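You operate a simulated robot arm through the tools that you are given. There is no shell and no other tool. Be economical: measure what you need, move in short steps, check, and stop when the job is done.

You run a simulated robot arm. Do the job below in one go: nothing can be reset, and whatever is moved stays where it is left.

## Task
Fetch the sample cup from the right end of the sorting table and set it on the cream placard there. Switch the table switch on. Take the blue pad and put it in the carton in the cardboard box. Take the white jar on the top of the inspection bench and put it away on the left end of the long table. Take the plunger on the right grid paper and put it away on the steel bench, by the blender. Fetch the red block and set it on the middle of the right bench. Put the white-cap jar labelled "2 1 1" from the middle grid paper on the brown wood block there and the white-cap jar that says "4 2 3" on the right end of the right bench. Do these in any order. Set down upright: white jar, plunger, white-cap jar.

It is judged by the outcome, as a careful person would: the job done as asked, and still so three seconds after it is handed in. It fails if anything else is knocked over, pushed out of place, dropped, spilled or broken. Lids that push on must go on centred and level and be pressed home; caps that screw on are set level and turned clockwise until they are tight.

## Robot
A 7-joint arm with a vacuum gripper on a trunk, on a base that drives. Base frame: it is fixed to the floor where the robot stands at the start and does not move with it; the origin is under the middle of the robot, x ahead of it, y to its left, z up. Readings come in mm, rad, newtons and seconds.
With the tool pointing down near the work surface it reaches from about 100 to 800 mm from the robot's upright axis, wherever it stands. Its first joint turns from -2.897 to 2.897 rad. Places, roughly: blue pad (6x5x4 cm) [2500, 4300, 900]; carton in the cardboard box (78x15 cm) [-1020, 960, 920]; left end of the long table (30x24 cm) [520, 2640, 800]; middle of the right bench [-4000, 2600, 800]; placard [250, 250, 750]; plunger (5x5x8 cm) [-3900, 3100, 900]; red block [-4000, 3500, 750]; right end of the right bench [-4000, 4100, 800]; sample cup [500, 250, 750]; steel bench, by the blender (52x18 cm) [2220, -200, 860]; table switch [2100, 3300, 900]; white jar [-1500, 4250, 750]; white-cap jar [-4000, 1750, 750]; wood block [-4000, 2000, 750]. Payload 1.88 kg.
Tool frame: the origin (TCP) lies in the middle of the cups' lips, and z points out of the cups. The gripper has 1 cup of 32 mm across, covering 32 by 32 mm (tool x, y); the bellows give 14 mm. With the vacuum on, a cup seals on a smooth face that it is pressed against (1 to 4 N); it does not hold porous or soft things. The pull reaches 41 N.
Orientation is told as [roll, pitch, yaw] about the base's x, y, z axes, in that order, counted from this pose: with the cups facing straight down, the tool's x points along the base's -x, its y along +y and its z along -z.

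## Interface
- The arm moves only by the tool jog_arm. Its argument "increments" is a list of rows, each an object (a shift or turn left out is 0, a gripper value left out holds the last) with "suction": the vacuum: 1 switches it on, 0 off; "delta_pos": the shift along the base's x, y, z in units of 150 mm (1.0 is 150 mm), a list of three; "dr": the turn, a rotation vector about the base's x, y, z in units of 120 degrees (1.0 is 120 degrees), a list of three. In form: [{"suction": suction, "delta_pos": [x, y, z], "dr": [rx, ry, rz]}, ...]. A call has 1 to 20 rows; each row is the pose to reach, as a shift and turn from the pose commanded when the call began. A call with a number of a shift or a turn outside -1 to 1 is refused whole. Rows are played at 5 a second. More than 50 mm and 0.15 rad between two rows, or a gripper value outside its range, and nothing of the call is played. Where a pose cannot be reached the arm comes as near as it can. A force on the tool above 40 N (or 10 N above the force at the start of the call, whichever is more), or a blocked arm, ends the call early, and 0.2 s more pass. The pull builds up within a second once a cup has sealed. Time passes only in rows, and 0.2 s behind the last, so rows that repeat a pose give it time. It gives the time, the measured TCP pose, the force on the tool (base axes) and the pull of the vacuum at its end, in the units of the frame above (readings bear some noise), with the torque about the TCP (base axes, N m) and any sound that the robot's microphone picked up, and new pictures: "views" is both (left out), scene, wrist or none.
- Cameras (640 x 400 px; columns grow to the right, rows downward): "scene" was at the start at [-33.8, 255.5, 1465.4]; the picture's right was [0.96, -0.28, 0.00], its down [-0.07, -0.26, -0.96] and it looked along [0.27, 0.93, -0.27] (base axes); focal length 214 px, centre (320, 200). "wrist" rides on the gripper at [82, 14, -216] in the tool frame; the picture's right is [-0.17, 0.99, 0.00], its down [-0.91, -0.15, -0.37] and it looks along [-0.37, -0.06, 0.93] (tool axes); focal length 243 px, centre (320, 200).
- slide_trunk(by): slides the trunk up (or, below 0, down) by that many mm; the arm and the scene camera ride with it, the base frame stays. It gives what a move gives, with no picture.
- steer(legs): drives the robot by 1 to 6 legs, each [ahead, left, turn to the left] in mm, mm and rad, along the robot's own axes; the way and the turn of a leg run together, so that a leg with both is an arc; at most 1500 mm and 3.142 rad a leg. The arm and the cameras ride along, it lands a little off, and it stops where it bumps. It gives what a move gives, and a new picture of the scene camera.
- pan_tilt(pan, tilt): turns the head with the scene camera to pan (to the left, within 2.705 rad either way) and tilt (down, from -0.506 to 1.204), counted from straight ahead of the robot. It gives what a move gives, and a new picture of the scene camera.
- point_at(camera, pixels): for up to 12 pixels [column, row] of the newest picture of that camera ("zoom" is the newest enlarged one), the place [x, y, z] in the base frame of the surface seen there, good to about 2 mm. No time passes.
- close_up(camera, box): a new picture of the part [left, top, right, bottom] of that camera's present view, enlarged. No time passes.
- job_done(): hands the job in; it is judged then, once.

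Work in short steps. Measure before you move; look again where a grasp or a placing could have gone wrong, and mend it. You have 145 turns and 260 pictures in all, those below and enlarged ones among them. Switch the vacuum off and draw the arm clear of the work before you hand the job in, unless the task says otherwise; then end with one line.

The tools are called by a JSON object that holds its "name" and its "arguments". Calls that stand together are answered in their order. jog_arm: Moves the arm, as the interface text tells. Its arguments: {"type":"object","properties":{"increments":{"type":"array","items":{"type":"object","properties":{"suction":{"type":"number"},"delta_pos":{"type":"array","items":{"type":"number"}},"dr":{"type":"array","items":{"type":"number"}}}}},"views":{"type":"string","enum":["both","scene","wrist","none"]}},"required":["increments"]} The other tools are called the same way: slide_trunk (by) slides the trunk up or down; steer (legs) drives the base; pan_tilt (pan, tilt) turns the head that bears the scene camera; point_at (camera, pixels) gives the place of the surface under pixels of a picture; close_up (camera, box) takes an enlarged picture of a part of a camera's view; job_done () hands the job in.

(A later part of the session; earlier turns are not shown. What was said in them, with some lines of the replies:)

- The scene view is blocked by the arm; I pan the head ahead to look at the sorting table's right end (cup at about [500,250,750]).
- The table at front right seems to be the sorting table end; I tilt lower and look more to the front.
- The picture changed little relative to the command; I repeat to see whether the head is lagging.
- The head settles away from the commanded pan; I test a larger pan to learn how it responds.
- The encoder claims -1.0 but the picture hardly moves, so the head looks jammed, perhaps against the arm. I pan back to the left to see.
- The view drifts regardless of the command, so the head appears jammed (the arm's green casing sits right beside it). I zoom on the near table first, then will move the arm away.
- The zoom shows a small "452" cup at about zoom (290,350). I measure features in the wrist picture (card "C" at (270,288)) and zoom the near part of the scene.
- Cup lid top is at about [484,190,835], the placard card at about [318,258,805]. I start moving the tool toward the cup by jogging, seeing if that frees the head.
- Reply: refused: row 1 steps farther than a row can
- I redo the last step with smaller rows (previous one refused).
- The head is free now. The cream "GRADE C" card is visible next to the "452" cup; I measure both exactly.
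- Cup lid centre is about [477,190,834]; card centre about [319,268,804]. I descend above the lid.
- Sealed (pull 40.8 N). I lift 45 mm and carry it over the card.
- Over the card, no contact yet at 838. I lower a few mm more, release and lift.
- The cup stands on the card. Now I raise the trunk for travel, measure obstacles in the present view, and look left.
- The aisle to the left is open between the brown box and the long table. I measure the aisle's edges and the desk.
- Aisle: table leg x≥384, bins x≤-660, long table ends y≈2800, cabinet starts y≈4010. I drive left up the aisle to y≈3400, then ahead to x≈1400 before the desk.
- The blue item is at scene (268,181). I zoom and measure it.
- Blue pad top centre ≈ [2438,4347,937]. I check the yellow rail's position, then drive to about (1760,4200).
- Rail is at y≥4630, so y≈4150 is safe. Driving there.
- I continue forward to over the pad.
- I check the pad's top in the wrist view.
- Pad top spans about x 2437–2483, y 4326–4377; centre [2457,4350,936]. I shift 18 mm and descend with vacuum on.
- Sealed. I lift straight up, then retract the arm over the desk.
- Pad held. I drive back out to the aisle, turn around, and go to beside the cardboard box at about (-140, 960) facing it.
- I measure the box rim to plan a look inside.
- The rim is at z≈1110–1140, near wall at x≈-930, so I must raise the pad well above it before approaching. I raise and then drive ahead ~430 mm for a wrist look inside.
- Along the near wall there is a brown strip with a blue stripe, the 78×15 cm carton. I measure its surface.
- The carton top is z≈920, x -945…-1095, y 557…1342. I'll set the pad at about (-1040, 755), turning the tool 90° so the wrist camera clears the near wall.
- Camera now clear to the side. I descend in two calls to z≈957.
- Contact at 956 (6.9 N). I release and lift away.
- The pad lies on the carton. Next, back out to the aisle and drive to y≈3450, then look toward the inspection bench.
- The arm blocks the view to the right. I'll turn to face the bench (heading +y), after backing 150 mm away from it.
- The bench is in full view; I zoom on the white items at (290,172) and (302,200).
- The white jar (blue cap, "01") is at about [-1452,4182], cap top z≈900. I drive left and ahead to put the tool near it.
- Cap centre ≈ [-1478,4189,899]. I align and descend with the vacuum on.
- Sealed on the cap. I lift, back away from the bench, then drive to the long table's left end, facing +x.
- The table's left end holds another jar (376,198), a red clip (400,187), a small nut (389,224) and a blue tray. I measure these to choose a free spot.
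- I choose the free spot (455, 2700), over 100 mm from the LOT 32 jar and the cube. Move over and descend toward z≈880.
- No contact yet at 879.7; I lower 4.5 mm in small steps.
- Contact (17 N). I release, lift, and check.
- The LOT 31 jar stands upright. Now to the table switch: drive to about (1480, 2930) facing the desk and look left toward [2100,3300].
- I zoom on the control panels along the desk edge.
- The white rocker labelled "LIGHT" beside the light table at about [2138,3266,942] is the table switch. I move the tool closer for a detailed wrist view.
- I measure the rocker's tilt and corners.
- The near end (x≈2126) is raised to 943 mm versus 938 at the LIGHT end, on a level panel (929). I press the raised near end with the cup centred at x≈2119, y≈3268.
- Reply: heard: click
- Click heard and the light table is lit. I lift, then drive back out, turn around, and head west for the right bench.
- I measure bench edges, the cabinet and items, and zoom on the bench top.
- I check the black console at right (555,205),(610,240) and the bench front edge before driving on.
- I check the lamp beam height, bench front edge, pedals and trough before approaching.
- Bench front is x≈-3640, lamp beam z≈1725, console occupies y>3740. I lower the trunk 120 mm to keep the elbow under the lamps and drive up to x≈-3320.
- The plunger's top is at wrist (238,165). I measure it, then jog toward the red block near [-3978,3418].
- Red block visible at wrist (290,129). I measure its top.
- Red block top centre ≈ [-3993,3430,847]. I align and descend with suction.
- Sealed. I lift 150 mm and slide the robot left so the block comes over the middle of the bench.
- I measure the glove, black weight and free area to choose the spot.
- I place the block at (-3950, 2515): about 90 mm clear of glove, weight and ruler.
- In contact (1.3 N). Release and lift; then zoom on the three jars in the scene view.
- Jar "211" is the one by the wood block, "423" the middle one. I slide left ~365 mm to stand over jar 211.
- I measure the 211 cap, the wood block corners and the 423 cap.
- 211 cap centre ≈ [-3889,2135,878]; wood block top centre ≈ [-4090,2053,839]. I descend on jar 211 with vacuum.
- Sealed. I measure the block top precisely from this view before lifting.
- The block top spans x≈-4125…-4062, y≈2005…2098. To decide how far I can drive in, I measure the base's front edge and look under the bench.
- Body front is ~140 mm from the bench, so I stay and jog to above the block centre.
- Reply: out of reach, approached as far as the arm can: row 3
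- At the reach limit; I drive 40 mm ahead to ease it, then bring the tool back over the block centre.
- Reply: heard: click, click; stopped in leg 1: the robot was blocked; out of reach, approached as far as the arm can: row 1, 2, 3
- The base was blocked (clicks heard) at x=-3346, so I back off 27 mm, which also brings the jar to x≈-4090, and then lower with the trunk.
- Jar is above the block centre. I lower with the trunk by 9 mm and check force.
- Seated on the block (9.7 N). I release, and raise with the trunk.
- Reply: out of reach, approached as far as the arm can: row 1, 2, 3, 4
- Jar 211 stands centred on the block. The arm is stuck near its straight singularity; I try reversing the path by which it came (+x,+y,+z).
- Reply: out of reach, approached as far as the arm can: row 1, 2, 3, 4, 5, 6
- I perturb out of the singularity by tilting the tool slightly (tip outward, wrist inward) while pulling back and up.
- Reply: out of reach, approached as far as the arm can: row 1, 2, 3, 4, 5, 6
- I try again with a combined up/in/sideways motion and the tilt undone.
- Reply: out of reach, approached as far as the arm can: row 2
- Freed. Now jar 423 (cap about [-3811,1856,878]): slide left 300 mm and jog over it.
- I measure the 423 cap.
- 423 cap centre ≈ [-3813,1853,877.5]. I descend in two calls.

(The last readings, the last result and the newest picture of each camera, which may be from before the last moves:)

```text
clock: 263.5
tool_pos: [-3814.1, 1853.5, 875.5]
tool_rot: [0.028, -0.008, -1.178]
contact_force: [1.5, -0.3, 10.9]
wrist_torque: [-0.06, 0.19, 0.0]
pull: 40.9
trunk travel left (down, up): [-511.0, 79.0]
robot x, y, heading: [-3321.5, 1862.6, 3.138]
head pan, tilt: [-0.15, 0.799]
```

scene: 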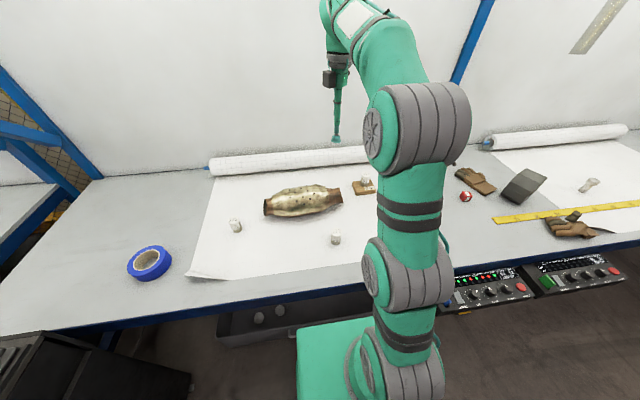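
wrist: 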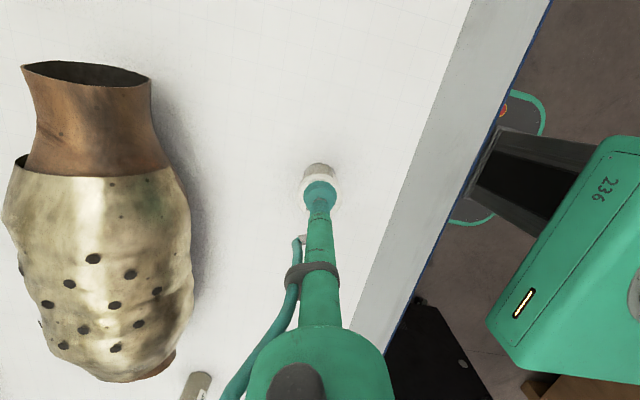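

Sealed. I lift, raise the trunk 50, and drive right along the bench to y≈3390.

{"name": "jog_arm", "arguments": {"increments": [{"delta_pos": [0, 0, 0.2]}, {"delta_pos": [0, 0, 0.5]}, {"delta_pos": [0, 0, 0.8]}, {"delta_pos": [0, 0, 1]}], "views": "none"}}

{"name": "slide_trunk", "arguments": {"by": 50}}

{"name": "steer", "arguments": {"legs": [[0, -1500, 0], [0, -30, 0]]}}

{"name": "pan_tilt", "arguments": {"pan": -0.7, "tilt": 0.8}}

```text
clock: 264.5
tool_pos: [-3813.8, 1852.2, 1025.1]
tool_rot: [0.027, -0.011, -1.178]
contact_force: [-0.3, -0.6, -1.6]
wrist_torque: [0.03, 0.0, 0.03]
pull: 40.6
trunk travel left (down, up): [-511.0, 79.0]
robot x, y, heading: [-3322.5, 1862.9, 3.14]
head pan, tilt: [-0.15, 0.799]
```

```text
clock: 265.4
tool_pos: [-3814.1, 1852.4, 1074.9]
tool_rot: [0.029, -0.009, -1.175]
contact_force: [-1.0, -0.2, -1.5]
wrist_torque: [0.01, 0.02, -0.01]
pull: 41.0
trunk travel left (down, up): [-561.0, 29.0]
robot x, y, heading: [-3319.7, 1862.7, 3.138]
head pan, tilt: [-0.15, 0.799]
```

```text
clock: 273.2
tool_pos: [-3795.3, 3376.7, 1074.2]
tool_rot: [0.027, -0.011, -1.195]
contact_force: [-0.4, -0.5, -1.3]
wrist_torque: [-0.02, -0.01, 0.0]
pull: 40.6
trunk travel left (down, up): [-561.0, 29.0]
robot x, y, heading: [-3302.4, 3379.6, 3.12]
head pan, tilt: [-0.15, 0.799]
```

scene: 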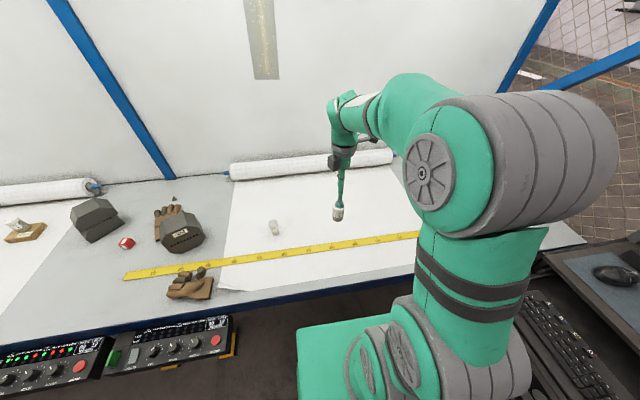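

```text
clock: 274.2
tool_pos: [-3795.7, 3377.3, 1073.5]
tool_rot: [0.03, -0.01, -1.194]
contact_force: [-0.6, 0.3, 0.1]
wrist_torque: [-0.01, 0.03, -0.01]
pull: 40.9
trunk travel left (down, up): [-561.0, 29.0]
robot x, y, heading: [-3300.8, 3380.5, 3.123]
head pan, tilt: [-0.7, 0.799]
```

scene: 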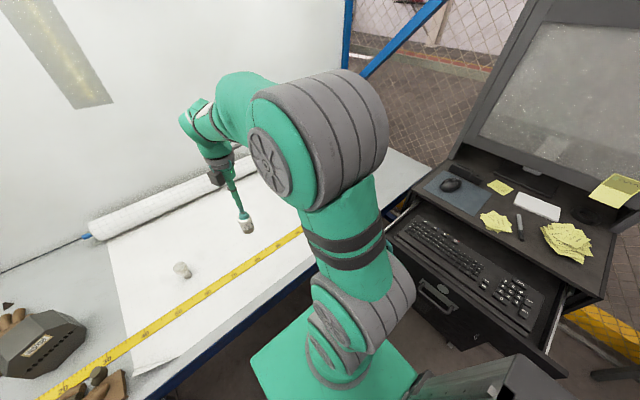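

I measure the bench's right end, the grid paper's end and the console.

{"name": "point_at", "arguments": {"camera": "scene", "pixels": [[432, 177], [390, 152], [400, 185], [402, 170], [388, 240], [450, 165], [345, 385], [420, 300], [300, 230], [350, 30], [412, 195], [395, 205]]}}

{"name": "jog_arm", "arguments": {"increments": [{"delta_pos": [-0.1, 0.25, 0]}, {"delta_pos": [-0.1, 0.5, 0]}, {"delta_pos": [-0.1, 0.75, 0]}, {"delta_pos": [-0.1, 1, 0]}], "views": "none"}}

{"name": "jog_arm", "arguments": {"increments": [{"delta_pos": [0, 0.25, 0]}, {"delta_pos": [0, 0.5, 0]}, {"delta_pos": [0, 0.75, 0]}, {"delta_pos": [0, 1, 0]}], "views": "both"}}

```text
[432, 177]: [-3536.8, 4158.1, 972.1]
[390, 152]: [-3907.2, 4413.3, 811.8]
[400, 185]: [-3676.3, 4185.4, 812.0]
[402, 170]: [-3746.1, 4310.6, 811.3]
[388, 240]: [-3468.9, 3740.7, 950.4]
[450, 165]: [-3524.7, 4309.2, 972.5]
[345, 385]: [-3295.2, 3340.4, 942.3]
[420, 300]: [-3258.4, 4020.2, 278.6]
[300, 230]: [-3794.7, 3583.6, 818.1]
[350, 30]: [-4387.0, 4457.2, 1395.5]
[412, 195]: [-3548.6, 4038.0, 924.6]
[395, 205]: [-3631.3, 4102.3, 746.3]
```

```text
clock: 275.2
tool_pos: [-3812.0, 3527.5, 1074.9]
tool_rot: [0.029, -0.012, -1.195]
contact_force: [0.0, 0.2, -0.6]
wrist_torque: [0.04, -0.03, -0.02]
pull: 41.1
trunk travel left (down, up): [-561.0, 29.0]
robot x, y, heading: [-3304.3, 3383.1, 3.12]
head pan, tilt: [-0.7, 0.799]
```

```text
clock: 276.2
tool_pos: [-3810.7, 3676.6, 1076.5]
tool_rot: [0.029, -0.01, -1.196]
contact_force: [-0.2, 0.2, -0.1]
wrist_torque: [0.03, -0.04, 0.02]
pull: 40.7
trunk travel left (down, up): [-561.0, 29.0]
robot x, y, heading: [-3305.0, 3380.3, 3.122]
head pan, tilt: [-0.7, 0.799]
```

scene: 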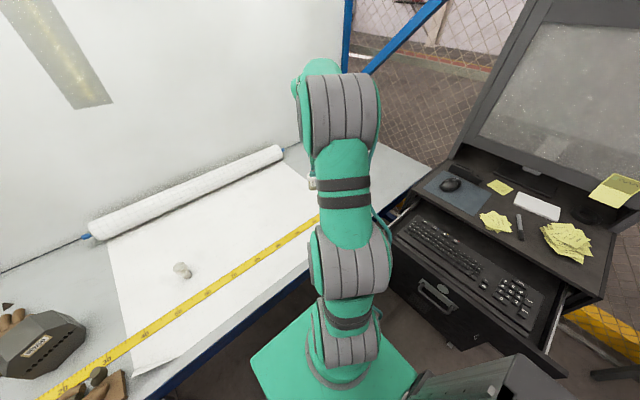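
wrist: 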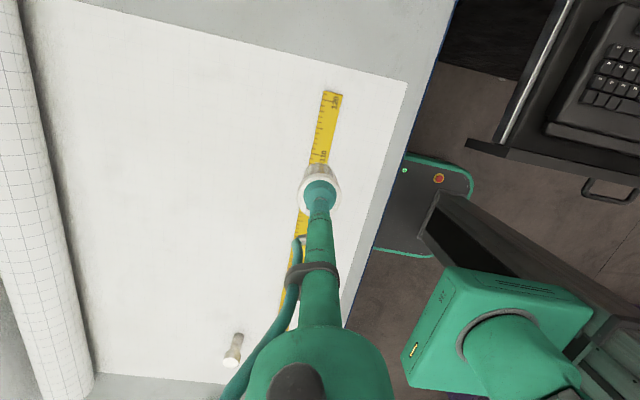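

I measure paper's end, base rim and tray gap to see how far right the robot may go.

{"name": "point_at", "arguments": {"camera": "wrist", "pixels": [[405, 82], [470, 185], [440, 165], [470, 143], [430, 22], [380, 40], [300, 30], [590, 300], [400, 250]]}}

```text
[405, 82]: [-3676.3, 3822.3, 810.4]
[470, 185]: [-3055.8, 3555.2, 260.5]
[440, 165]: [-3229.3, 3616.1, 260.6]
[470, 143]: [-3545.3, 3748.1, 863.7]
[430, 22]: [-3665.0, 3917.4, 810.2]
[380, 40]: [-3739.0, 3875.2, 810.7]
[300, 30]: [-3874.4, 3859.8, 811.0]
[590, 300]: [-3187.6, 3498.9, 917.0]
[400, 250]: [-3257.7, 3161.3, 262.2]
```

There is room: I drive 60 mm ahead and 40 mm right (body front stays ~90 mm from bench, base 80 mm from tray), then jog toward (-3790, 3985).

{"name": "steer", "arguments": {"legs": [[60, 0, 0.0], [0, -40, 0]]}}

{"name": "jog_arm", "arguments": {"increments": [{"delta_pos": [0.08, 0.25, 0]}, {"delta_pos": [0.16, 0.5, 0]}, {"delta_pos": [0.24, 0.75, 0]}, {"delta_pos": [0.32, 1, 0]}], "views": "none"}}

{"name": "jog_arm", "arguments": {"increments": [{"delta_pos": [0.08, 0.25, 0]}, {"delta_pos": [0.16, 0.5, 0]}, {"delta_pos": [0.24, 0.75, 0]}, {"delta_pos": [0.24, 0.77, -0.2]}], "views": "both"}}

```text
clock: 277.6
tool_pos: [-3869.9, 3717.8, 1075.1]
tool_rot: [0.029, -0.011, -1.195]
contact_force: [0.6, 1.0, -0.7]
wrist_torque: [0.03, 0.0, 0.01]
pull: 40.6
trunk travel left (down, up): [-561.0, 29.0]
robot x, y, heading: [-3359.0, 3423.1, 3.117]
head pan, tilt: [-0.7, 0.799]
```

scene: 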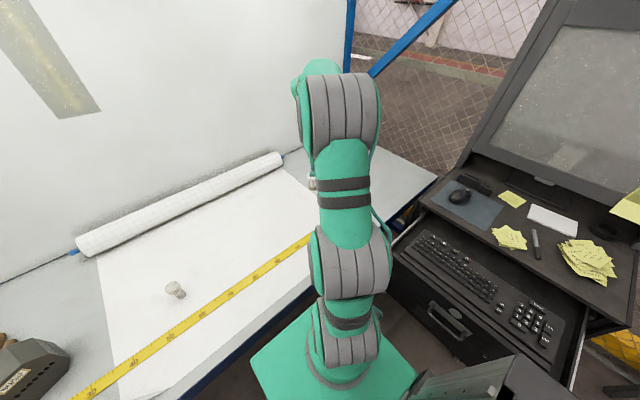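

```text
clock: 278.6
tool_pos: [-3857.1, 3754.5, 1075.9]
tool_rot: [0.031, -0.01, -1.199]
contact_force: [0.7, 0.0, -1.5]
wrist_torque: [0.02, 0.0, 0.0]
pull: 40.9
out of reach, approached as far as the arm can: row 2, 3, 4
trunk travel left (down, up): [-561.0, 29.0]
robot x, y, heading: [-3361.4, 3422.3, 3.118]
head pan, tilt: [-0.7, 0.799]
```

```text
clock: 279.6
tool_pos: [-3840.1, 3772.3, 1047.9]
tool_rot: [0.031, -0.005, -1.198]
contact_force: [0.0, -0.1, 0.0]
wrist_torque: [0.04, -0.04, 0.03]
pull: 40.7
out of reach, approached as far as the arm can: row 1, 2, 3, 4
trunk travel left (down, up): [-561.0, 29.0]
robot x, y, heading: [-3363.1, 3423.1, 3.119]
head pan, tilt: [-0.7, 0.799]
```

scene: 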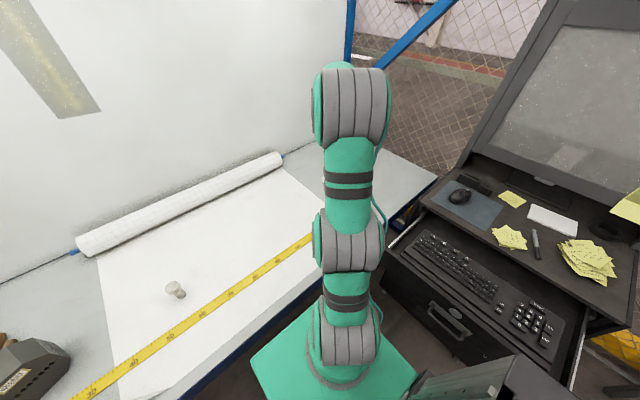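
wrist: 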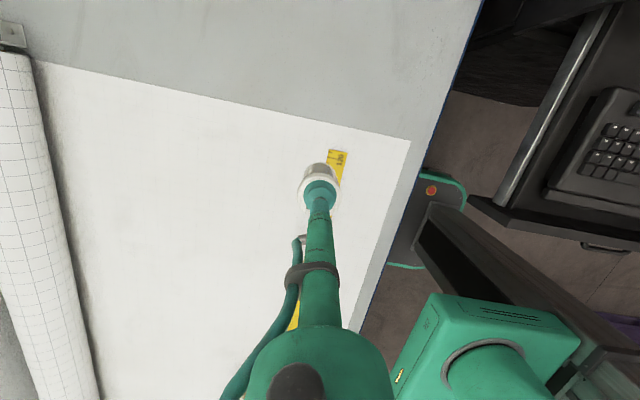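

Out of reach at only ~590 mm, so a wrist joint must be at its limit from holding the yaw. I let the tool yaw turn clockwise with the arm while moving on.

{"name": "jog_arm", "arguments": {"increments": [{"dr": [0, 0, -0.06]}, {"dr": [0, 0, -0.12]}, {"dr": [0, 0, -0.18], "delta_pos": [0, 0.2, 0]}, {"dr": [0, 0, -0.24], "delta_pos": [0.05, 0.4, 0]}, {"dr": [0, 0, -0.3], "delta_pos": [0.1, 0.6, 0]}, {"dr": [0, 0, -0.36], "delta_pos": [0.15, 0.8, 0]}, {"dr": [0, 0, -0.42], "delta_pos": [0.2, 1, 0]}], "views": "none"}}

```text
clock: 281.2
tool_pos: [-3809.4, 3921.6, 1048.1]
tool_rot: [0.029, -0.008, -2.079]
contact_force: [-0.2, 0.9, -0.5]
wrist_torque: [-0.01, -0.01, 0.0]
pull: 40.6
trunk travel left (down, up): [-561.0, 29.0]
robot x, y, heading: [-3361.9, 3422.3, 3.12]
head pan, tilt: [-0.7, 0.799]
```

That frees it. I continue to (-3795, 3990) and start descending.

{"name": "jog_arm", "arguments": {"increments": [{"dr": [0, 0, -0.05], "delta_pos": [0.05, 0.2, 0]}, {"dr": [0, 0, -0.1], "delta_pos": [0.1, 0.45, 0]}, {"dr": [0, 0, -0.1], "delta_pos": [0.1, 0.45, -0.3]}, {"dr": [0, 0, -0.1], "delta_pos": [0.1, 0.45, -0.6]}, {"dr": [0, 0, -0.1], "delta_pos": [0.1, 0.45, -0.9]}], "views": "both"}}

```text
clock: 282.4
tool_pos: [-3794.9, 3988.9, 916.5]
tool_rot: [0.028, -0.011, -2.286]
contact_force: [-0.3, -0.3, 0.4]
wrist_torque: [0.0, 0.01, 0.0]
pull: 40.7
trunk travel left (down, up): [-561.0, 29.0]
robot x, y, heading: [-3360.3, 3422.7, 3.12]
head pan, tilt: [-0.7, 0.799]
```

scene: 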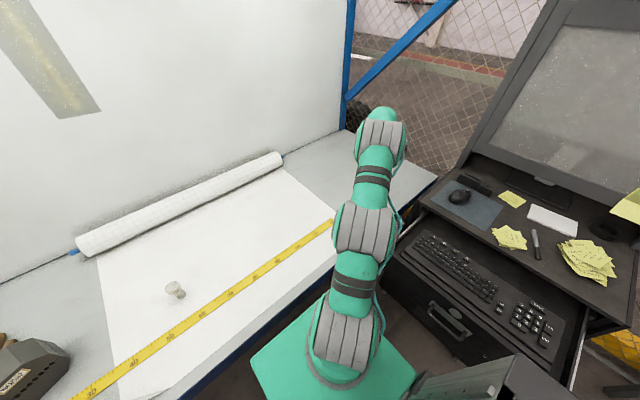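
wrist: 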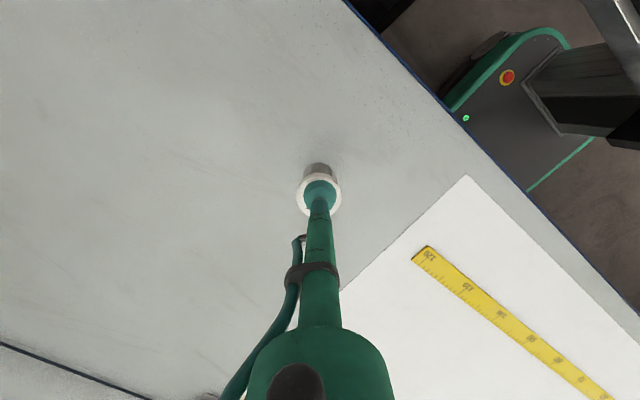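

The jar hangs over bare bench past the paper. I move a bit more centrally: 45 mm ahead with the base and 30 mm further right.

{"name": "steer", "arguments": {"legs": [[45, 0, 0]]}}

{"name": "jog_arm", "arguments": {"increments": [{"delta_pos": [0, 0.2, -0.1], "dr": [0, 0, -0.02]}, {"delta_pos": [0, 0.2, -0.2], "dr": [0, 0, -0.04]}, {"delta_pos": [0, 0.2, -0.24], "dr": [0, 0, -0.04]}, {"delta_pos": [0, 0.2, -0.255], "dr": [0, 0, -0.04]}, {"delta_pos": [0, 0.2, -0.265], "dr": [0, 0, -0.04]}], "views": "wrist"}}

```text
clock: 283.3
tool_pos: [-3840.2, 3989.3, 916.5]
tool_rot: [0.031, -0.01, -2.286]
contact_force: [0.6, -0.3, -1.6]
wrist_torque: [-0.02, -0.02, -0.02]
pull: 41.1
trunk travel left (down, up): [-561.0, 29.0]
robot x, y, heading: [-3402.8, 3421.0, 3.125]
head pan, tilt: [-0.7, 0.799]
```

scene: 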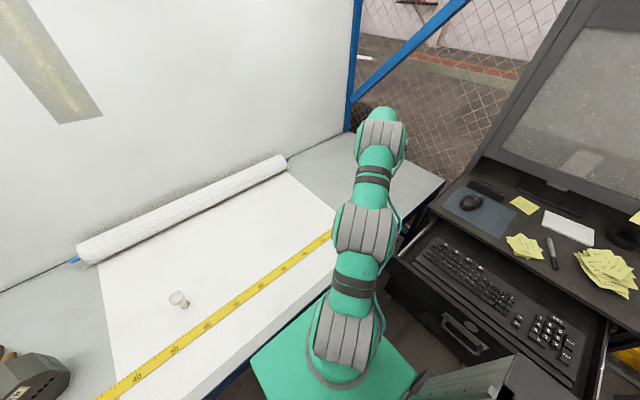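

```text
clock: 284.5
tool_pos: [-3840.1, 4019.4, 877.0]
tool_rot: [0.027, -0.011, -2.367]
contact_force: [0.1, -1.0, 3.2]
wrist_torque: [0.0, 0.03, -0.01]
pull: 40.7
trunk travel left (down, up): [-561.0, 29.0]
robot x, y, heading: [-3402.4, 3420.0, 3.124]
head pan, tilt: [-0.7, 0.799]
```

wrist: 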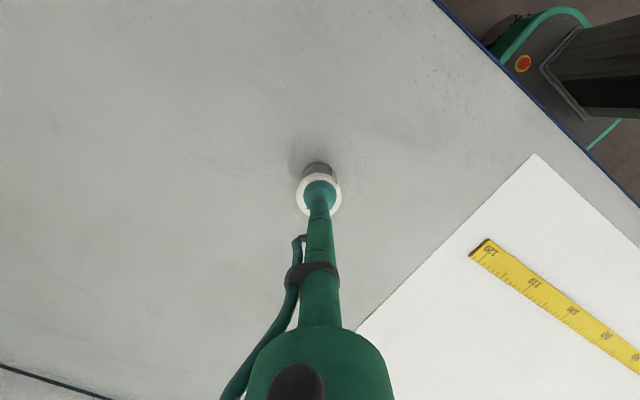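

Touching (3.2 N). I release, lift, and swing back left while undoing some yaw.

{"name": "jog_arm", "arguments": {"increments": [{"suction": 0}, {"suction": 0}, {"suction": 0}, {"suction": 0}, {"delta_pos": [0, 0, 0.1]}, {"delta_pos": [0, 0, 0.4]}, {"delta_pos": [0, 0, 0.7]}, {"delta_pos": [0, 0, 0.9]}], "views": "wrist"}}

{"name": "jog_arm", "arguments": {"increments": [{"delta_pos": [0, -0.25, 0], "dr": [0, 0, 0.05]}, {"delta_pos": [0, -0.5, 0], "dr": [0, 0, 0.1]}, {"delta_pos": [0, -0.75, 0], "dr": [0, 0, 0.15]}, {"delta_pos": [0, -1, 0], "dr": [0, 0, 0.2]}], "views": "none"}}

{"name": "jog_arm", "arguments": {"increments": [{"delta_pos": [0, -0.25, 0], "dr": [0, 0, 0.05]}, {"delta_pos": [0, -0.5, 0], "dr": [0, 0, 0.1]}, {"delta_pos": [0, -0.75, 0], "dr": [0, 0, 0.15]}, {"delta_pos": [0, -1, 0], "dr": [0, 0, 0.2]}], "views": "both"}}

```text
clock: 286.3
tool_pos: [-3839.5, 4019.8, 1011.2]
tool_rot: [0.029, -0.01, -2.368]
contact_force: [0.1, -0.3, -0.5]
wrist_torque: [-0.01, -0.02, -0.04]
pull: 0.1
trunk travel left (down, up): [-561.0, 29.0]
robot x, y, heading: [-3405.5, 3421.7, 3.128]
head pan, tilt: [-0.7, 0.799]
```

wrist: 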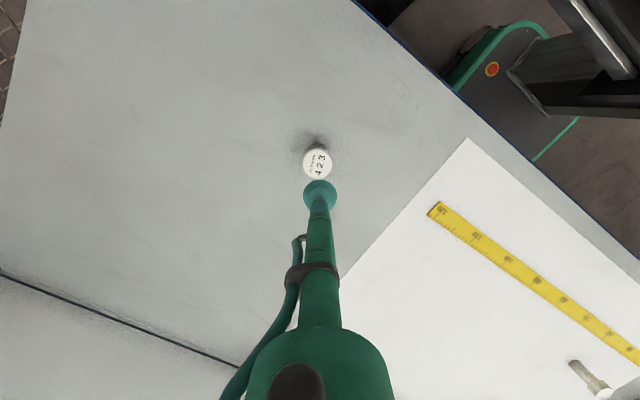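

```text
clock: 287.3
tool_pos: [-3839.8, 3868.5, 1011.7]
tool_rot: [0.03, -0.01, -1.948]
contact_force: [1.1, -0.7, -0.3]
wrist_torque: [-0.04, 0.02, -0.01]
pull: 0.1
trunk travel left (down, up): [-561.0, 29.0]
robot x, y, heading: [-3402.9, 3423.7, 3.12]
head pan, tilt: [-0.7, 0.799]
```

```text
clock: 288.3
tool_pos: [-3838.8, 3718.3, 1012.3]
tool_rot: [0.028, -0.009, -1.529]
contact_force: [-0.4, 0.3, 0.0]
wrist_torque: [-0.01, -0.02, 0.01]
pull: 0.1
trunk travel left (down, up): [-561.0, 29.0]
robot x, y, heading: [-3407.0, 3421.9, 3.125]
head pan, tilt: [-0.7, 0.799]
```

scene: 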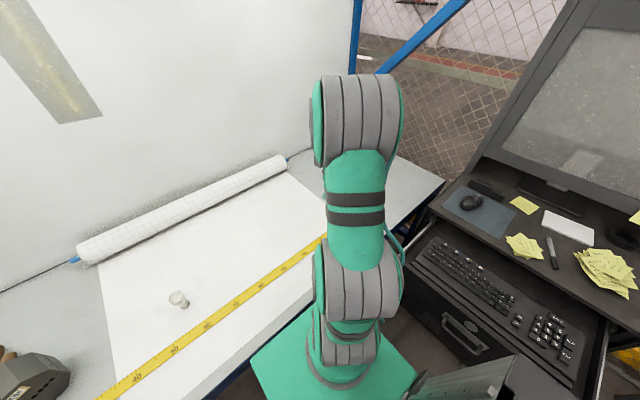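
wrist: 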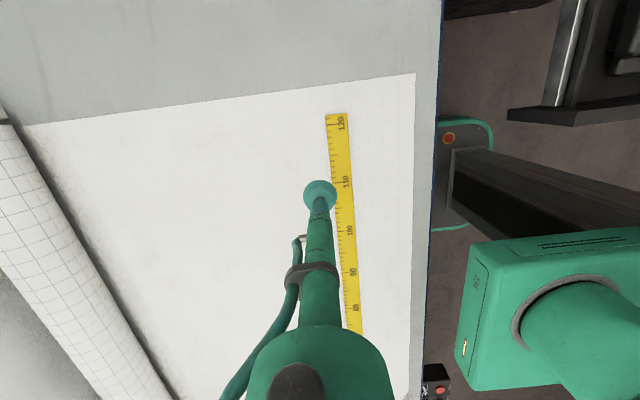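

Jar 423 stands upright at the right end. Now back off 100 mm (control boxes protrude further left) and slide left to bring the tool in line with the plunger at [-3910,3130].

{"name": "steer", "arguments": {"legs": [[-100, 0, 0.02], [0, 575, 0]]}}

{"name": "jog_arm", "arguments": {"increments": [{"delta_pos": [-0.3, 0, 0]}, {"delta_pos": [-0.6, 0, 0]}, {"delta_pos": [-0.85, 0, 0]}], "views": "both"}}

```text
clock: 292.3
tool_pos: [-3746.2, 3138.5, 1011.8]
tool_rot: [0.03, -0.009, -1.513]
contact_force: [0.4, -0.7, 0.3]
wrist_torque: [0.0, 0.0, 0.01]
pull: 0.0
trunk travel left (down, up): [-561.0, 29.0]
robot x, y, heading: [-3306.6, 2849.2, 3.142]
head pan, tilt: [-0.7, 0.799]
```

scene: 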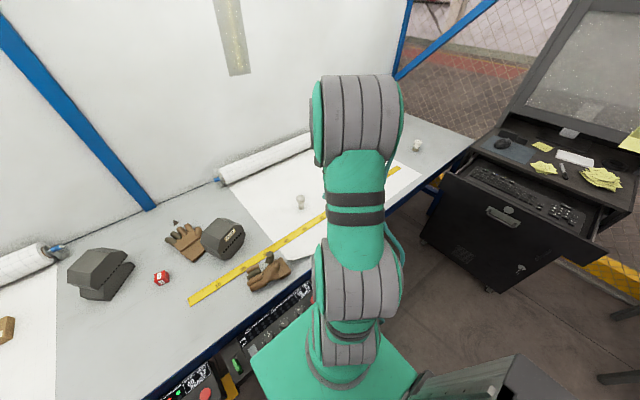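

```text
clock: 293.1
tool_pos: [-3873.1, 3139.7, 1013.2]
tool_rot: [0.03, -0.01, -1.514]
contact_force: [0.1, -0.1, 0.9]
wrist_torque: [-0.02, 0.0, 0.01]
pull: 0.0
trunk travel left (down, up): [-561.0, 29.0]
robot x, y, heading: [-3306.5, 2853.4, 3.137]
head pan, tilt: [-0.7, 0.799]
```

scene: 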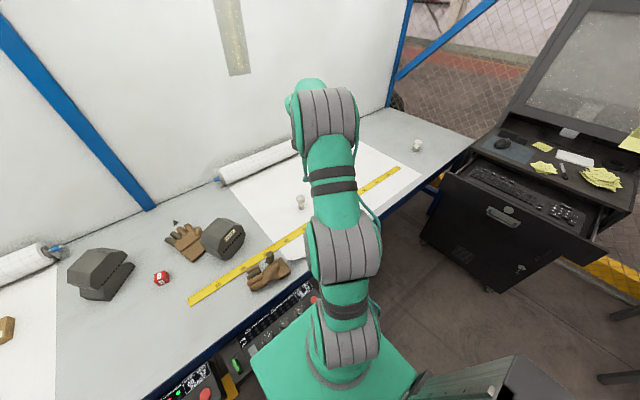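
wrist: 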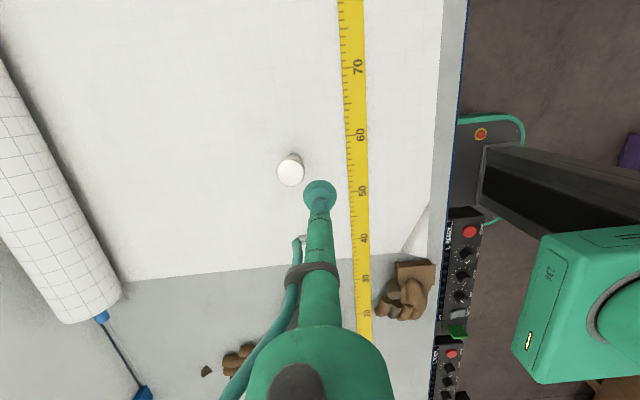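

{"name": "point_at", "arguments": {"camera": "wrist", "pixels": [[290, 171], [281, 171], [300, 171], [290, 160], [290, 183]]}}

{"name": "close_up", "arguments": {"camera": "wrist", "box": [250, 130, 350, 210]}}

{"name": "close_up", "arguments": {"camera": "scene", "box": [260, 170, 340, 230]}}

```text
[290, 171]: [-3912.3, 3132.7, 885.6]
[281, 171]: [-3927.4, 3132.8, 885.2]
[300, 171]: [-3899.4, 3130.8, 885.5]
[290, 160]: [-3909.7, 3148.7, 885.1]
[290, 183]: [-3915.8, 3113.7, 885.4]
```

```text
5.00 times, centred on (300, 170) of wrist
```

zoom: 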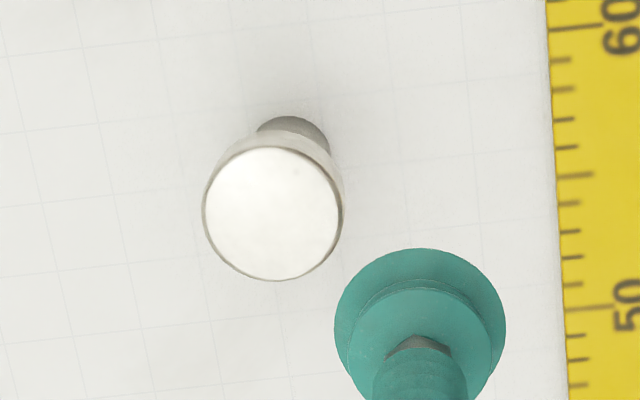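

```text
6.67 times, centred on (300, 200) of scene
```

zoom: 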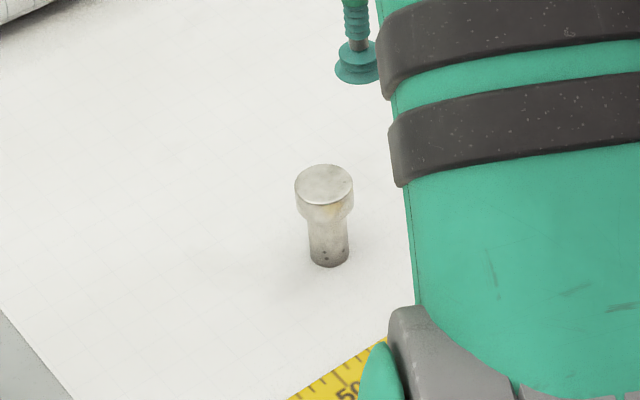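

Flat head centre ≈ [-3912,3130,885.5]. I descend on it with vacuum on.

{"name": "jog_arm", "arguments": {"increments": [{"delta_pos": [-0.26, -0.065, -0.1], "suction": 1}, {"delta_pos": [-0.26, -0.065, -0.4]}, {"delta_pos": [-0.26, -0.065, -0.7]}, {"delta_pos": [-0.26, -0.065, -0.8]}, {"delta_pos": [-0.26, -0.065, -0.84]}, {"delta_pos": [-0.26, -0.065, -0.855]}, {"delta_pos": [-0.26, -0.065, -0.865]}, {"delta_pos": [-0.26, -0.065, -0.865]}, {"delta_pos": [-0.26, -0.065, -0.865]}, {"delta_pos": [-0.26, -0.065, -0.865]}], "views": "wrist"}}

```text
clock: 295.3
tool_pos: [-3911.7, 3129.0, 883.8]
tool_rot: [0.025, -0.009, -1.512]
contact_force: [0.2, -0.2, 16.7]
wrist_torque: [0.03, 0.23, 0.0]
pull: 40.1
trunk travel left (down, up): [-561.0, 29.0]
robot x, y, heading: [-3306.8, 2848.2, 3.141]
head pan, tilt: [-0.7, 0.799]
```

wrist: 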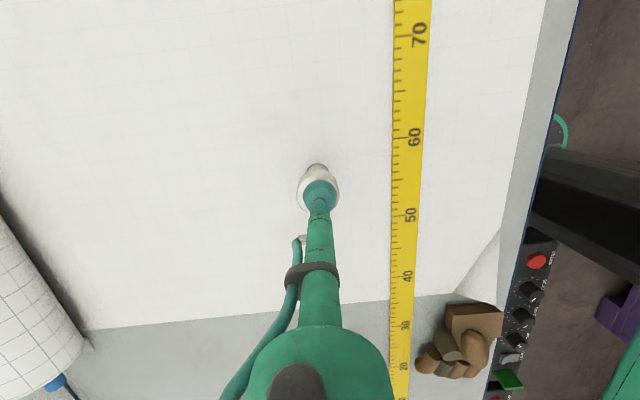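

Sealed on the plunger. I lift it, retract, and check the load.

{"name": "jog_arm", "arguments": {"increments": [{"delta_pos": [0, 0, 0.1]}, {"delta_pos": [0, 0, 0.4]}, {"delta_pos": [0, 0, 0.7]}, {"delta_pos": [0, 0, 1]}, {"delta_pos": [0.3, 0, 1]}, {"delta_pos": [0.6, 0, 1]}, {"delta_pos": [0.9, 0, 1]}], "views": "wrist"}}

{"name": "pan_tilt", "arguments": {"pan": 0.3, "tilt": 0.9}}

```text
clock: 296.9
tool_pos: [-3778.4, 3126.1, 1032.6]
tool_rot: [0.03, -0.011, -1.51]
contact_force: [0.8, 0.1, -3.7]
wrist_torque: [-0.01, -0.01, 0.0]
pull: 40.2
trunk travel left (down, up): [-561.0, 29.0]
robot x, y, heading: [-3309.4, 2852.1, 3.142]
head pan, tilt: [-0.7, 0.799]
```

wrist: 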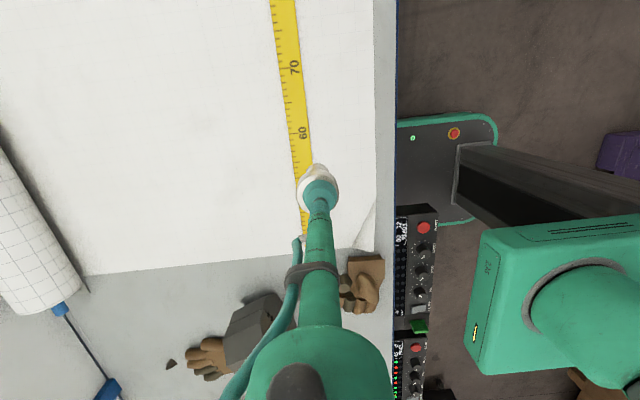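

```text
clock: 298.2
tool_pos: [-3780.2, 3128.2, 1033.0]
tool_rot: [0.03, -0.011, -1.511]
contact_force: [0.5, -0.4, -3.0]
wrist_torque: [-0.03, 0.04, 0.05]
pull: 41.2
trunk travel left (down, up): [-561.0, 29.0]
robot x, y, heading: [-3307.8, 2849.2, 3.14]
head pan, tilt: [0.3, 0.901]
```

scene: 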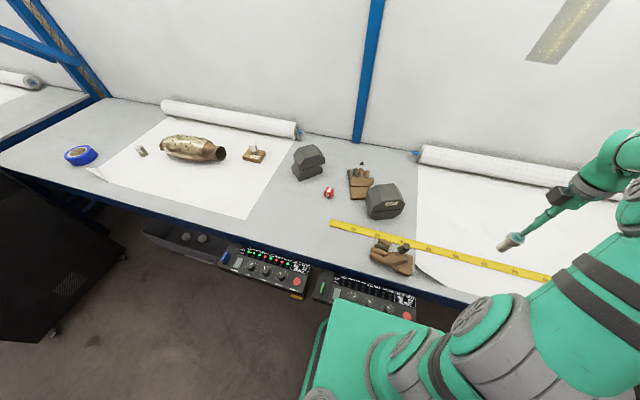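

All jars and the block sit well. I compare the left control box (bumped earlier) with its earlier appearance.

{"name": "close_up", "arguments": {"camera": "scene", "box": [200, 235, 340, 315]}}

```text
4.57 times, centred on (270, 275) of scene
```

zoom: 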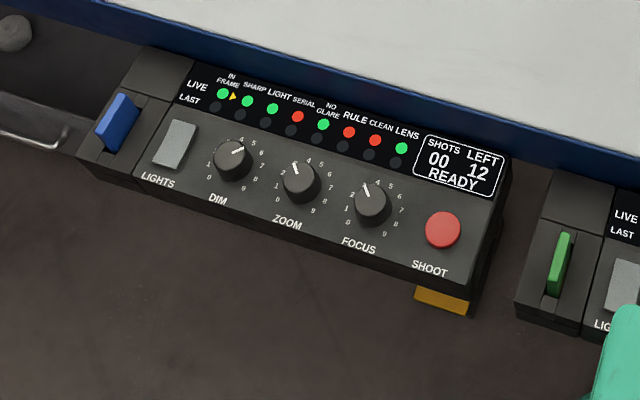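

The panel shows 0 shots taken, READY, lamps on: unchanged. Now I drive with the plunger back to the aisle.

{"name": "steer", "arguments": {"legs": [[-700, 0, 0], [0, -550, 0], [-1500, 0, 0], [-960, 0, 0], [0, 0, -3.14]]}}

```text
clock: 323.9
tool_pos: [331.5, 3116.3, 1031.8]
tool_rot: [0.032, -0.009, 1.61]
contact_force: [-0.5, -0.3, -2.6]
wrist_torque: [-0.04, -0.02, -0.01]
pull: 41.0
trunk travel left (down, up): [-561.0, 29.0]
robot x, y, heading: [-134.7, 3403.8, -0.017]
head pan, tilt: [0.3, 0.901]
```

scene: 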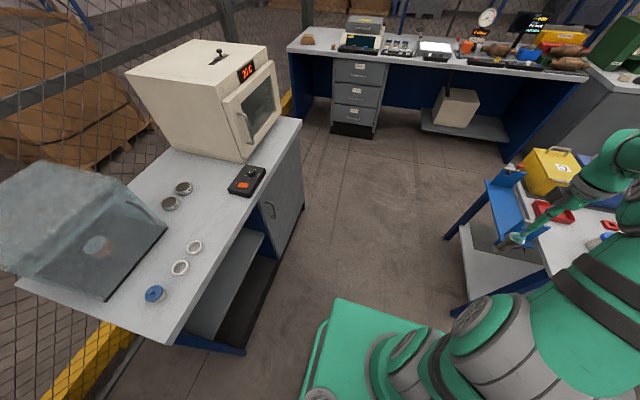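

Clear way ahead. I drive to x≈1515 and then down the aisle to y≈350 for a look at the steel bench.

{"name": "steer", "arguments": {"legs": [[1500, 0, 0.017], [150, 0, 0], [0, -1500, 0], [0, -1500, 0]]}}

{"name": "pan_tilt", "arguments": {"pan": -0.2, "tilt": 0.7}}

```text
clock: 346.3
tool_pos: [1946.7, 85.1, 1032.3]
tool_rot: [0.03, -0.011, 1.626]
contact_force: [-0.2, -0.4, -2.9]
wrist_torque: [-0.01, -0.01, 0.0]
pull: 40.4
trunk travel left (down, up): [-561.0, 29.0]
robot x, y, heading: [1481.4, 364.7, -0.009]
head pan, tilt: [0.3, 0.901]
```

scene: 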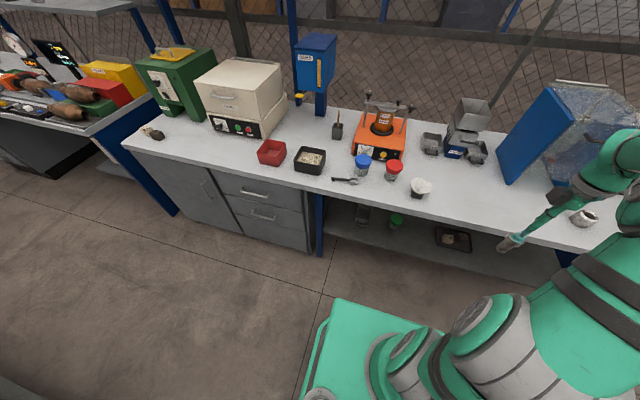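

```text
clock: 347.3
tool_pos: [1947.0, 85.9, 1031.2]
tool_rot: [0.029, -0.01, 1.627]
contact_force: [0.4, 0.0, -2.1]
wrist_torque: [-0.02, 0.0, 0.02]
pull: 40.2
trunk travel left (down, up): [-561.0, 29.0]
robot x, y, heading: [1475.8, 366.0, -0.007]
head pan, tilt: [-0.201, 0.7]
```

scene: 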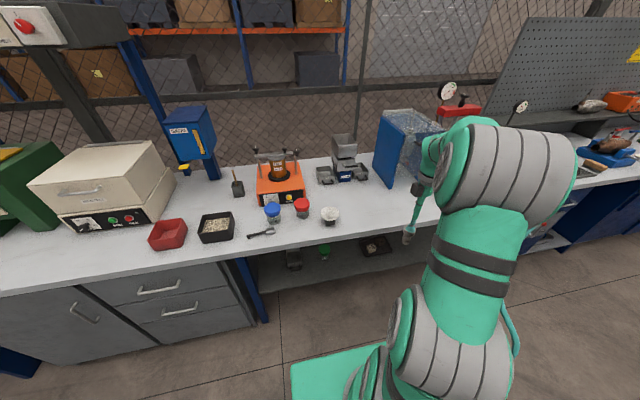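

The bench strip in front of the blue blender guard lies behind the arm. I slide right ~230 mm and use the wrist view.

{"name": "steer", "arguments": {"legs": [[0, -230, 0.007]]}}

{"name": "jog_arm", "arguments": {"increments": [{"delta_pos": [0.3, 0, 0]}, {"delta_pos": [0.6, 0, 0]}, {"delta_pos": [0.9, 0, 0]}], "views": "wrist"}}

```text
clock: 349.0
tool_pos: [1947.8, -142.6, 1033.1]
tool_rot: [0.029, -0.011, 1.633]
contact_force: [0.6, 0.5, -2.8]
wrist_torque: [-0.02, 0.01, 0.01]
pull: 40.5
trunk travel left (down, up): [-561.0, 29.0]
robot x, y, heading: [1474.4, 132.7, 0.004]
head pan, tilt: [-0.201, 0.7]
```

scene: 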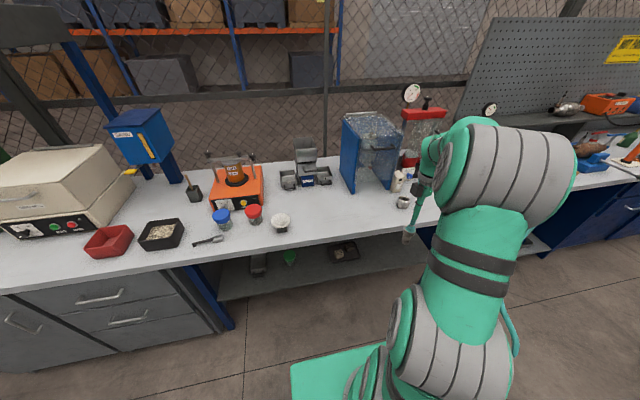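

```text
clock: 349.8
tool_pos: [2082.6, -142.5, 1031.6]
tool_rot: [0.032, -0.01, 1.635]
contact_force: [0.6, -0.7, -3.0]
wrist_torque: [0.0, 0.03, 0.0]
pull: 40.8
trunk travel left (down, up): [-561.0, 29.0]
robot x, y, heading: [1475.9, 135.7, 0.004]
head pan, tilt: [-0.201, 0.7]
```

wrist: 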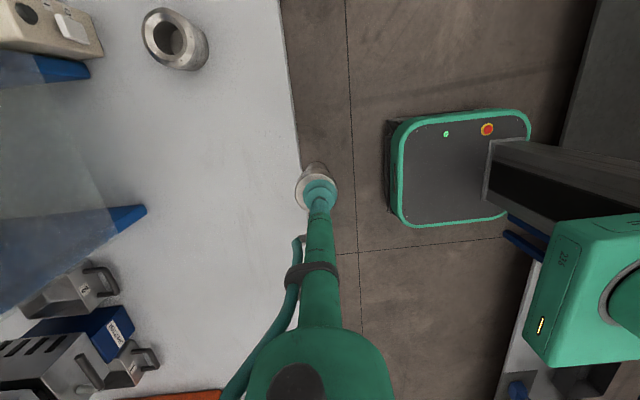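

The strip ahead is free, with the guard foot at (145,210) and a metal cup at (175,40). I measure them.

{"name": "point_at", "arguments": {"camera": "wrist", "pixels": [[147, 210], [205, 50], [180, 70], [295, 110], [215, 150], [230, 200], [92, 75], [110, 210]]}}

```text
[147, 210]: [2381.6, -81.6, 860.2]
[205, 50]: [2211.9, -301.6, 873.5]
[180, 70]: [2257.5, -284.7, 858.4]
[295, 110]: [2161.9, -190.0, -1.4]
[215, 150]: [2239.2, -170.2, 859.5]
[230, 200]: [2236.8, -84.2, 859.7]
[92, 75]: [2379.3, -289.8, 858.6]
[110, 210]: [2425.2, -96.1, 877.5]
```

I place it at (2225,-150): move ahead 142 mm and descend to just above contact (≈936).

{"name": "jog_arm", "arguments": {"increments": [{"delta_pos": [0.3, -0.02, 0]}, {"delta_pos": [0.6, -0.04, 0]}, {"delta_pos": [0.95, -0.05, 0], "dr": [0, 0, 0]}, {"delta_pos": [0.95, -0.05, -0.3]}, {"delta_pos": [0.95, -0.05, -0.55]}, {"delta_pos": [0.95, -0.05, -0.61]}, {"delta_pos": [0.95, -0.05, -0.63]}], "views": "wrist"}}

```text
refused: row 3 steps farther than a row can; nothing moved
```

Row 3 was too long; I resend with finer rows.

{"name": "jog_arm", "arguments": {"increments": [{"delta_pos": [0.3, -0.02, 0]}, {"delta_pos": [0.6, -0.04, 0]}, {"delta_pos": [0.9, -0.05, 0]}, {"delta_pos": [0.95, -0.05, -0.3]}, {"delta_pos": [0.95, -0.05, -0.55]}, {"delta_pos": [0.95, -0.05, -0.61]}, {"delta_pos": [0.95, -0.05, -0.63]}], "views": "both"}}

```text
clock: 351.4
tool_pos: [2224.8, -150.6, 936.6]
tool_rot: [0.029, -0.01, 1.632]
contact_force: [0.5, 0.0, -2.8]
wrist_torque: [0.04, -0.03, -0.01]
pull: 39.8
trunk travel left (down, up): [-561.0, 29.0]
robot x, y, heading: [1477.9, 130.5, 0.003]
head pan, tilt: [-0.201, 0.7]
```

scene: 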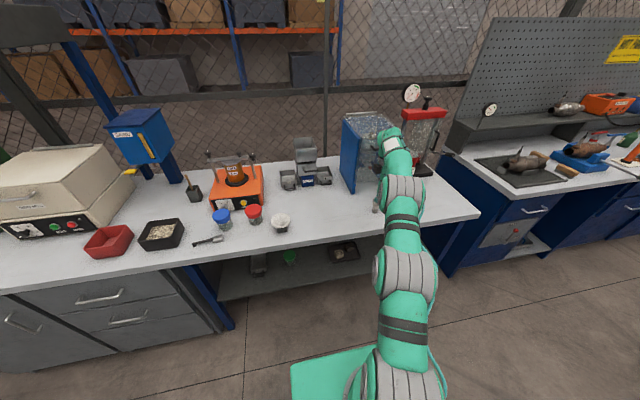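
wrist: 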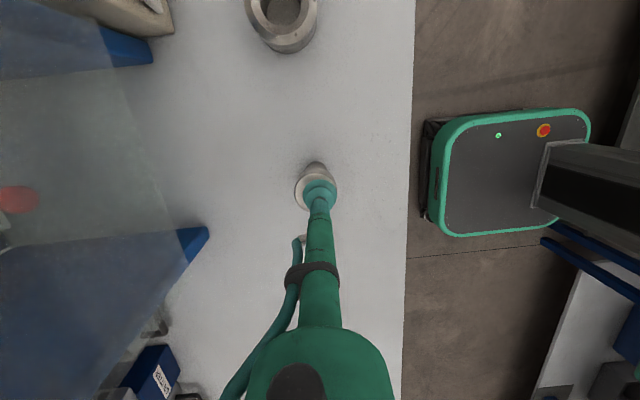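

Nothing touched yet at 936.6. I lower the last millimetres with the trunk.

{"name": "slide_trunk", "arguments": {"by": -3}}

```text
clock: 351.9
tool_pos: [2224.9, -150.4, 935.3]
tool_rot: [0.028, -0.009, 1.633]
contact_force: [-0.1, 0.8, 0.5]
wrist_torque: [-0.02, -0.02, -0.03]
pull: 40.7
trunk travel left (down, up): [-558.0, 32.0]
robot x, y, heading: [1478.8, 134.1, 0.0]
head pan, tilt: [-0.201, 0.7]
```

Force went from -2.8 to +0.5 N: it rests on the bench. A millimetre more, then release and raise with the trunk.

{"name": "slide_trunk", "arguments": {"by": -1}}

{"name": "jog_arm", "arguments": {"increments": [{"suction": 0}, {"suction": 0}, {"suction": 0}, {"suction": 0}, {"suction": 0}], "views": "none"}}

{"name": "slide_trunk", "arguments": {"by": 36}}

{"name": "jog_arm", "arguments": {"increments": [{"delta_pos": [-0.05, 0, 0.2], "dr": [0, 0, -0.03]}, {"delta_pos": [-0.1, 0, 0.4], "dr": [0, 0, -0.06]}, {"delta_pos": [-0.3, 0, 0.6], "dr": [0, 0, -0.1]}, {"delta_pos": [-0.6, 0, 0.7], "dr": [0, 0, -0.1]}, {"delta_pos": [-0.9, 0, 0.7], "dr": [0, 0, -0.1]}], "views": "both"}}

```text
clock: 352.4
tool_pos: [2225.3, -152.0, 934.6]
tool_rot: [0.027, -0.008, 1.633]
contact_force: [-1.3, 0.3, 3.8]
wrist_torque: [0.0, -0.02, -0.03]
pull: 40.8
trunk travel left (down, up): [-557.0, 33.0]
robot x, y, heading: [1476.8, 131.9, -0.002]
head pan, tilt: [-0.201, 0.7]
```

```text
clock: 353.6
tool_pos: [2224.6, -150.2, 933.9]
tool_rot: [0.03, -0.011, 1.633]
contact_force: [-0.3, 0.3, -0.2]
wrist_torque: [0.02, -0.01, 0.0]
pull: 0.1
trunk travel left (down, up): [-557.0, 33.0]
robot x, y, heading: [1475.0, 135.1, 0.003]
head pan, tilt: [-0.201, 0.7]
```

```text
clock: 354.4
tool_pos: [2224.9, -150.3, 966.5]
tool_rot: [0.031, -0.01, 1.635]
contact_force: [0.2, -0.6, 0.1]
wrist_torque: [0.0, 0.05, -0.01]
pull: 0.1
out of reach, approached as far as the arm can: row 1
trunk travel left (down, up): [-590.0, 0.0]
robot x, y, heading: [1476.2, 131.6, 0.004]
head pan, tilt: [-0.201, 0.7]
```

```text
clock: 355.6
tool_pos: [2089.2, -150.8, 1072.3]
tool_rot: [0.027, -0.012, 1.425]
contact_force: [0.2, 0.1, 0.3]
wrist_torque: [0.0, -0.01, -0.03]
pull: 0.1
trunk travel left (down, up): [-590.0, 0.0]
robot x, y, heading: [1475.4, 133.5, -0.003]
head pan, tilt: [-0.201, 0.7]
```

scene: 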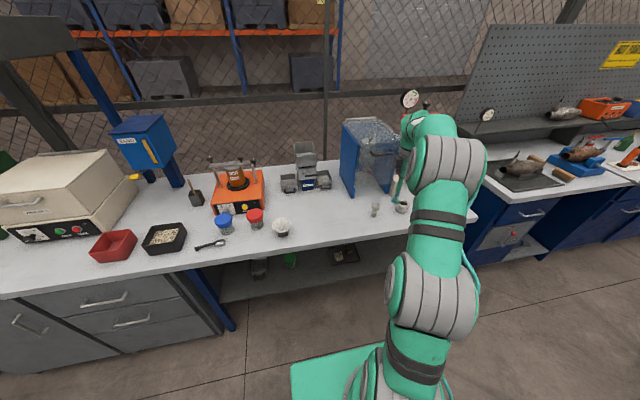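
wrist: 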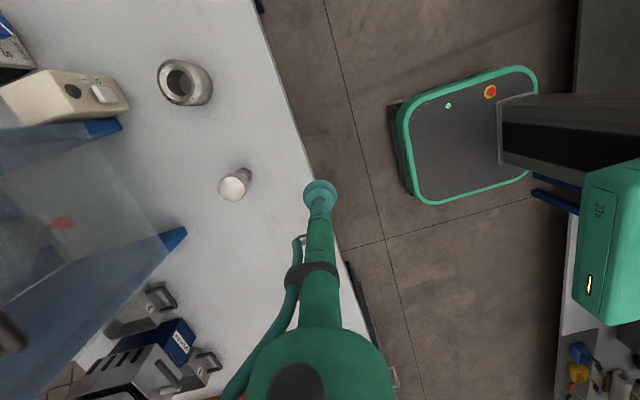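

The plunger stands upright by the blender, the vacuum is off and the arm is clear. All tasks are done, so I hand in.

{"name": "job_done", "arguments": {}}

```text
The job is handed in.
```

All the tasks are done and handed in, but the base bumped something under the right bench (probably a control box) and two clicks sounded; its panel showed no shot taken and READY, though I couldn't confirm every setting on it was unchanged.
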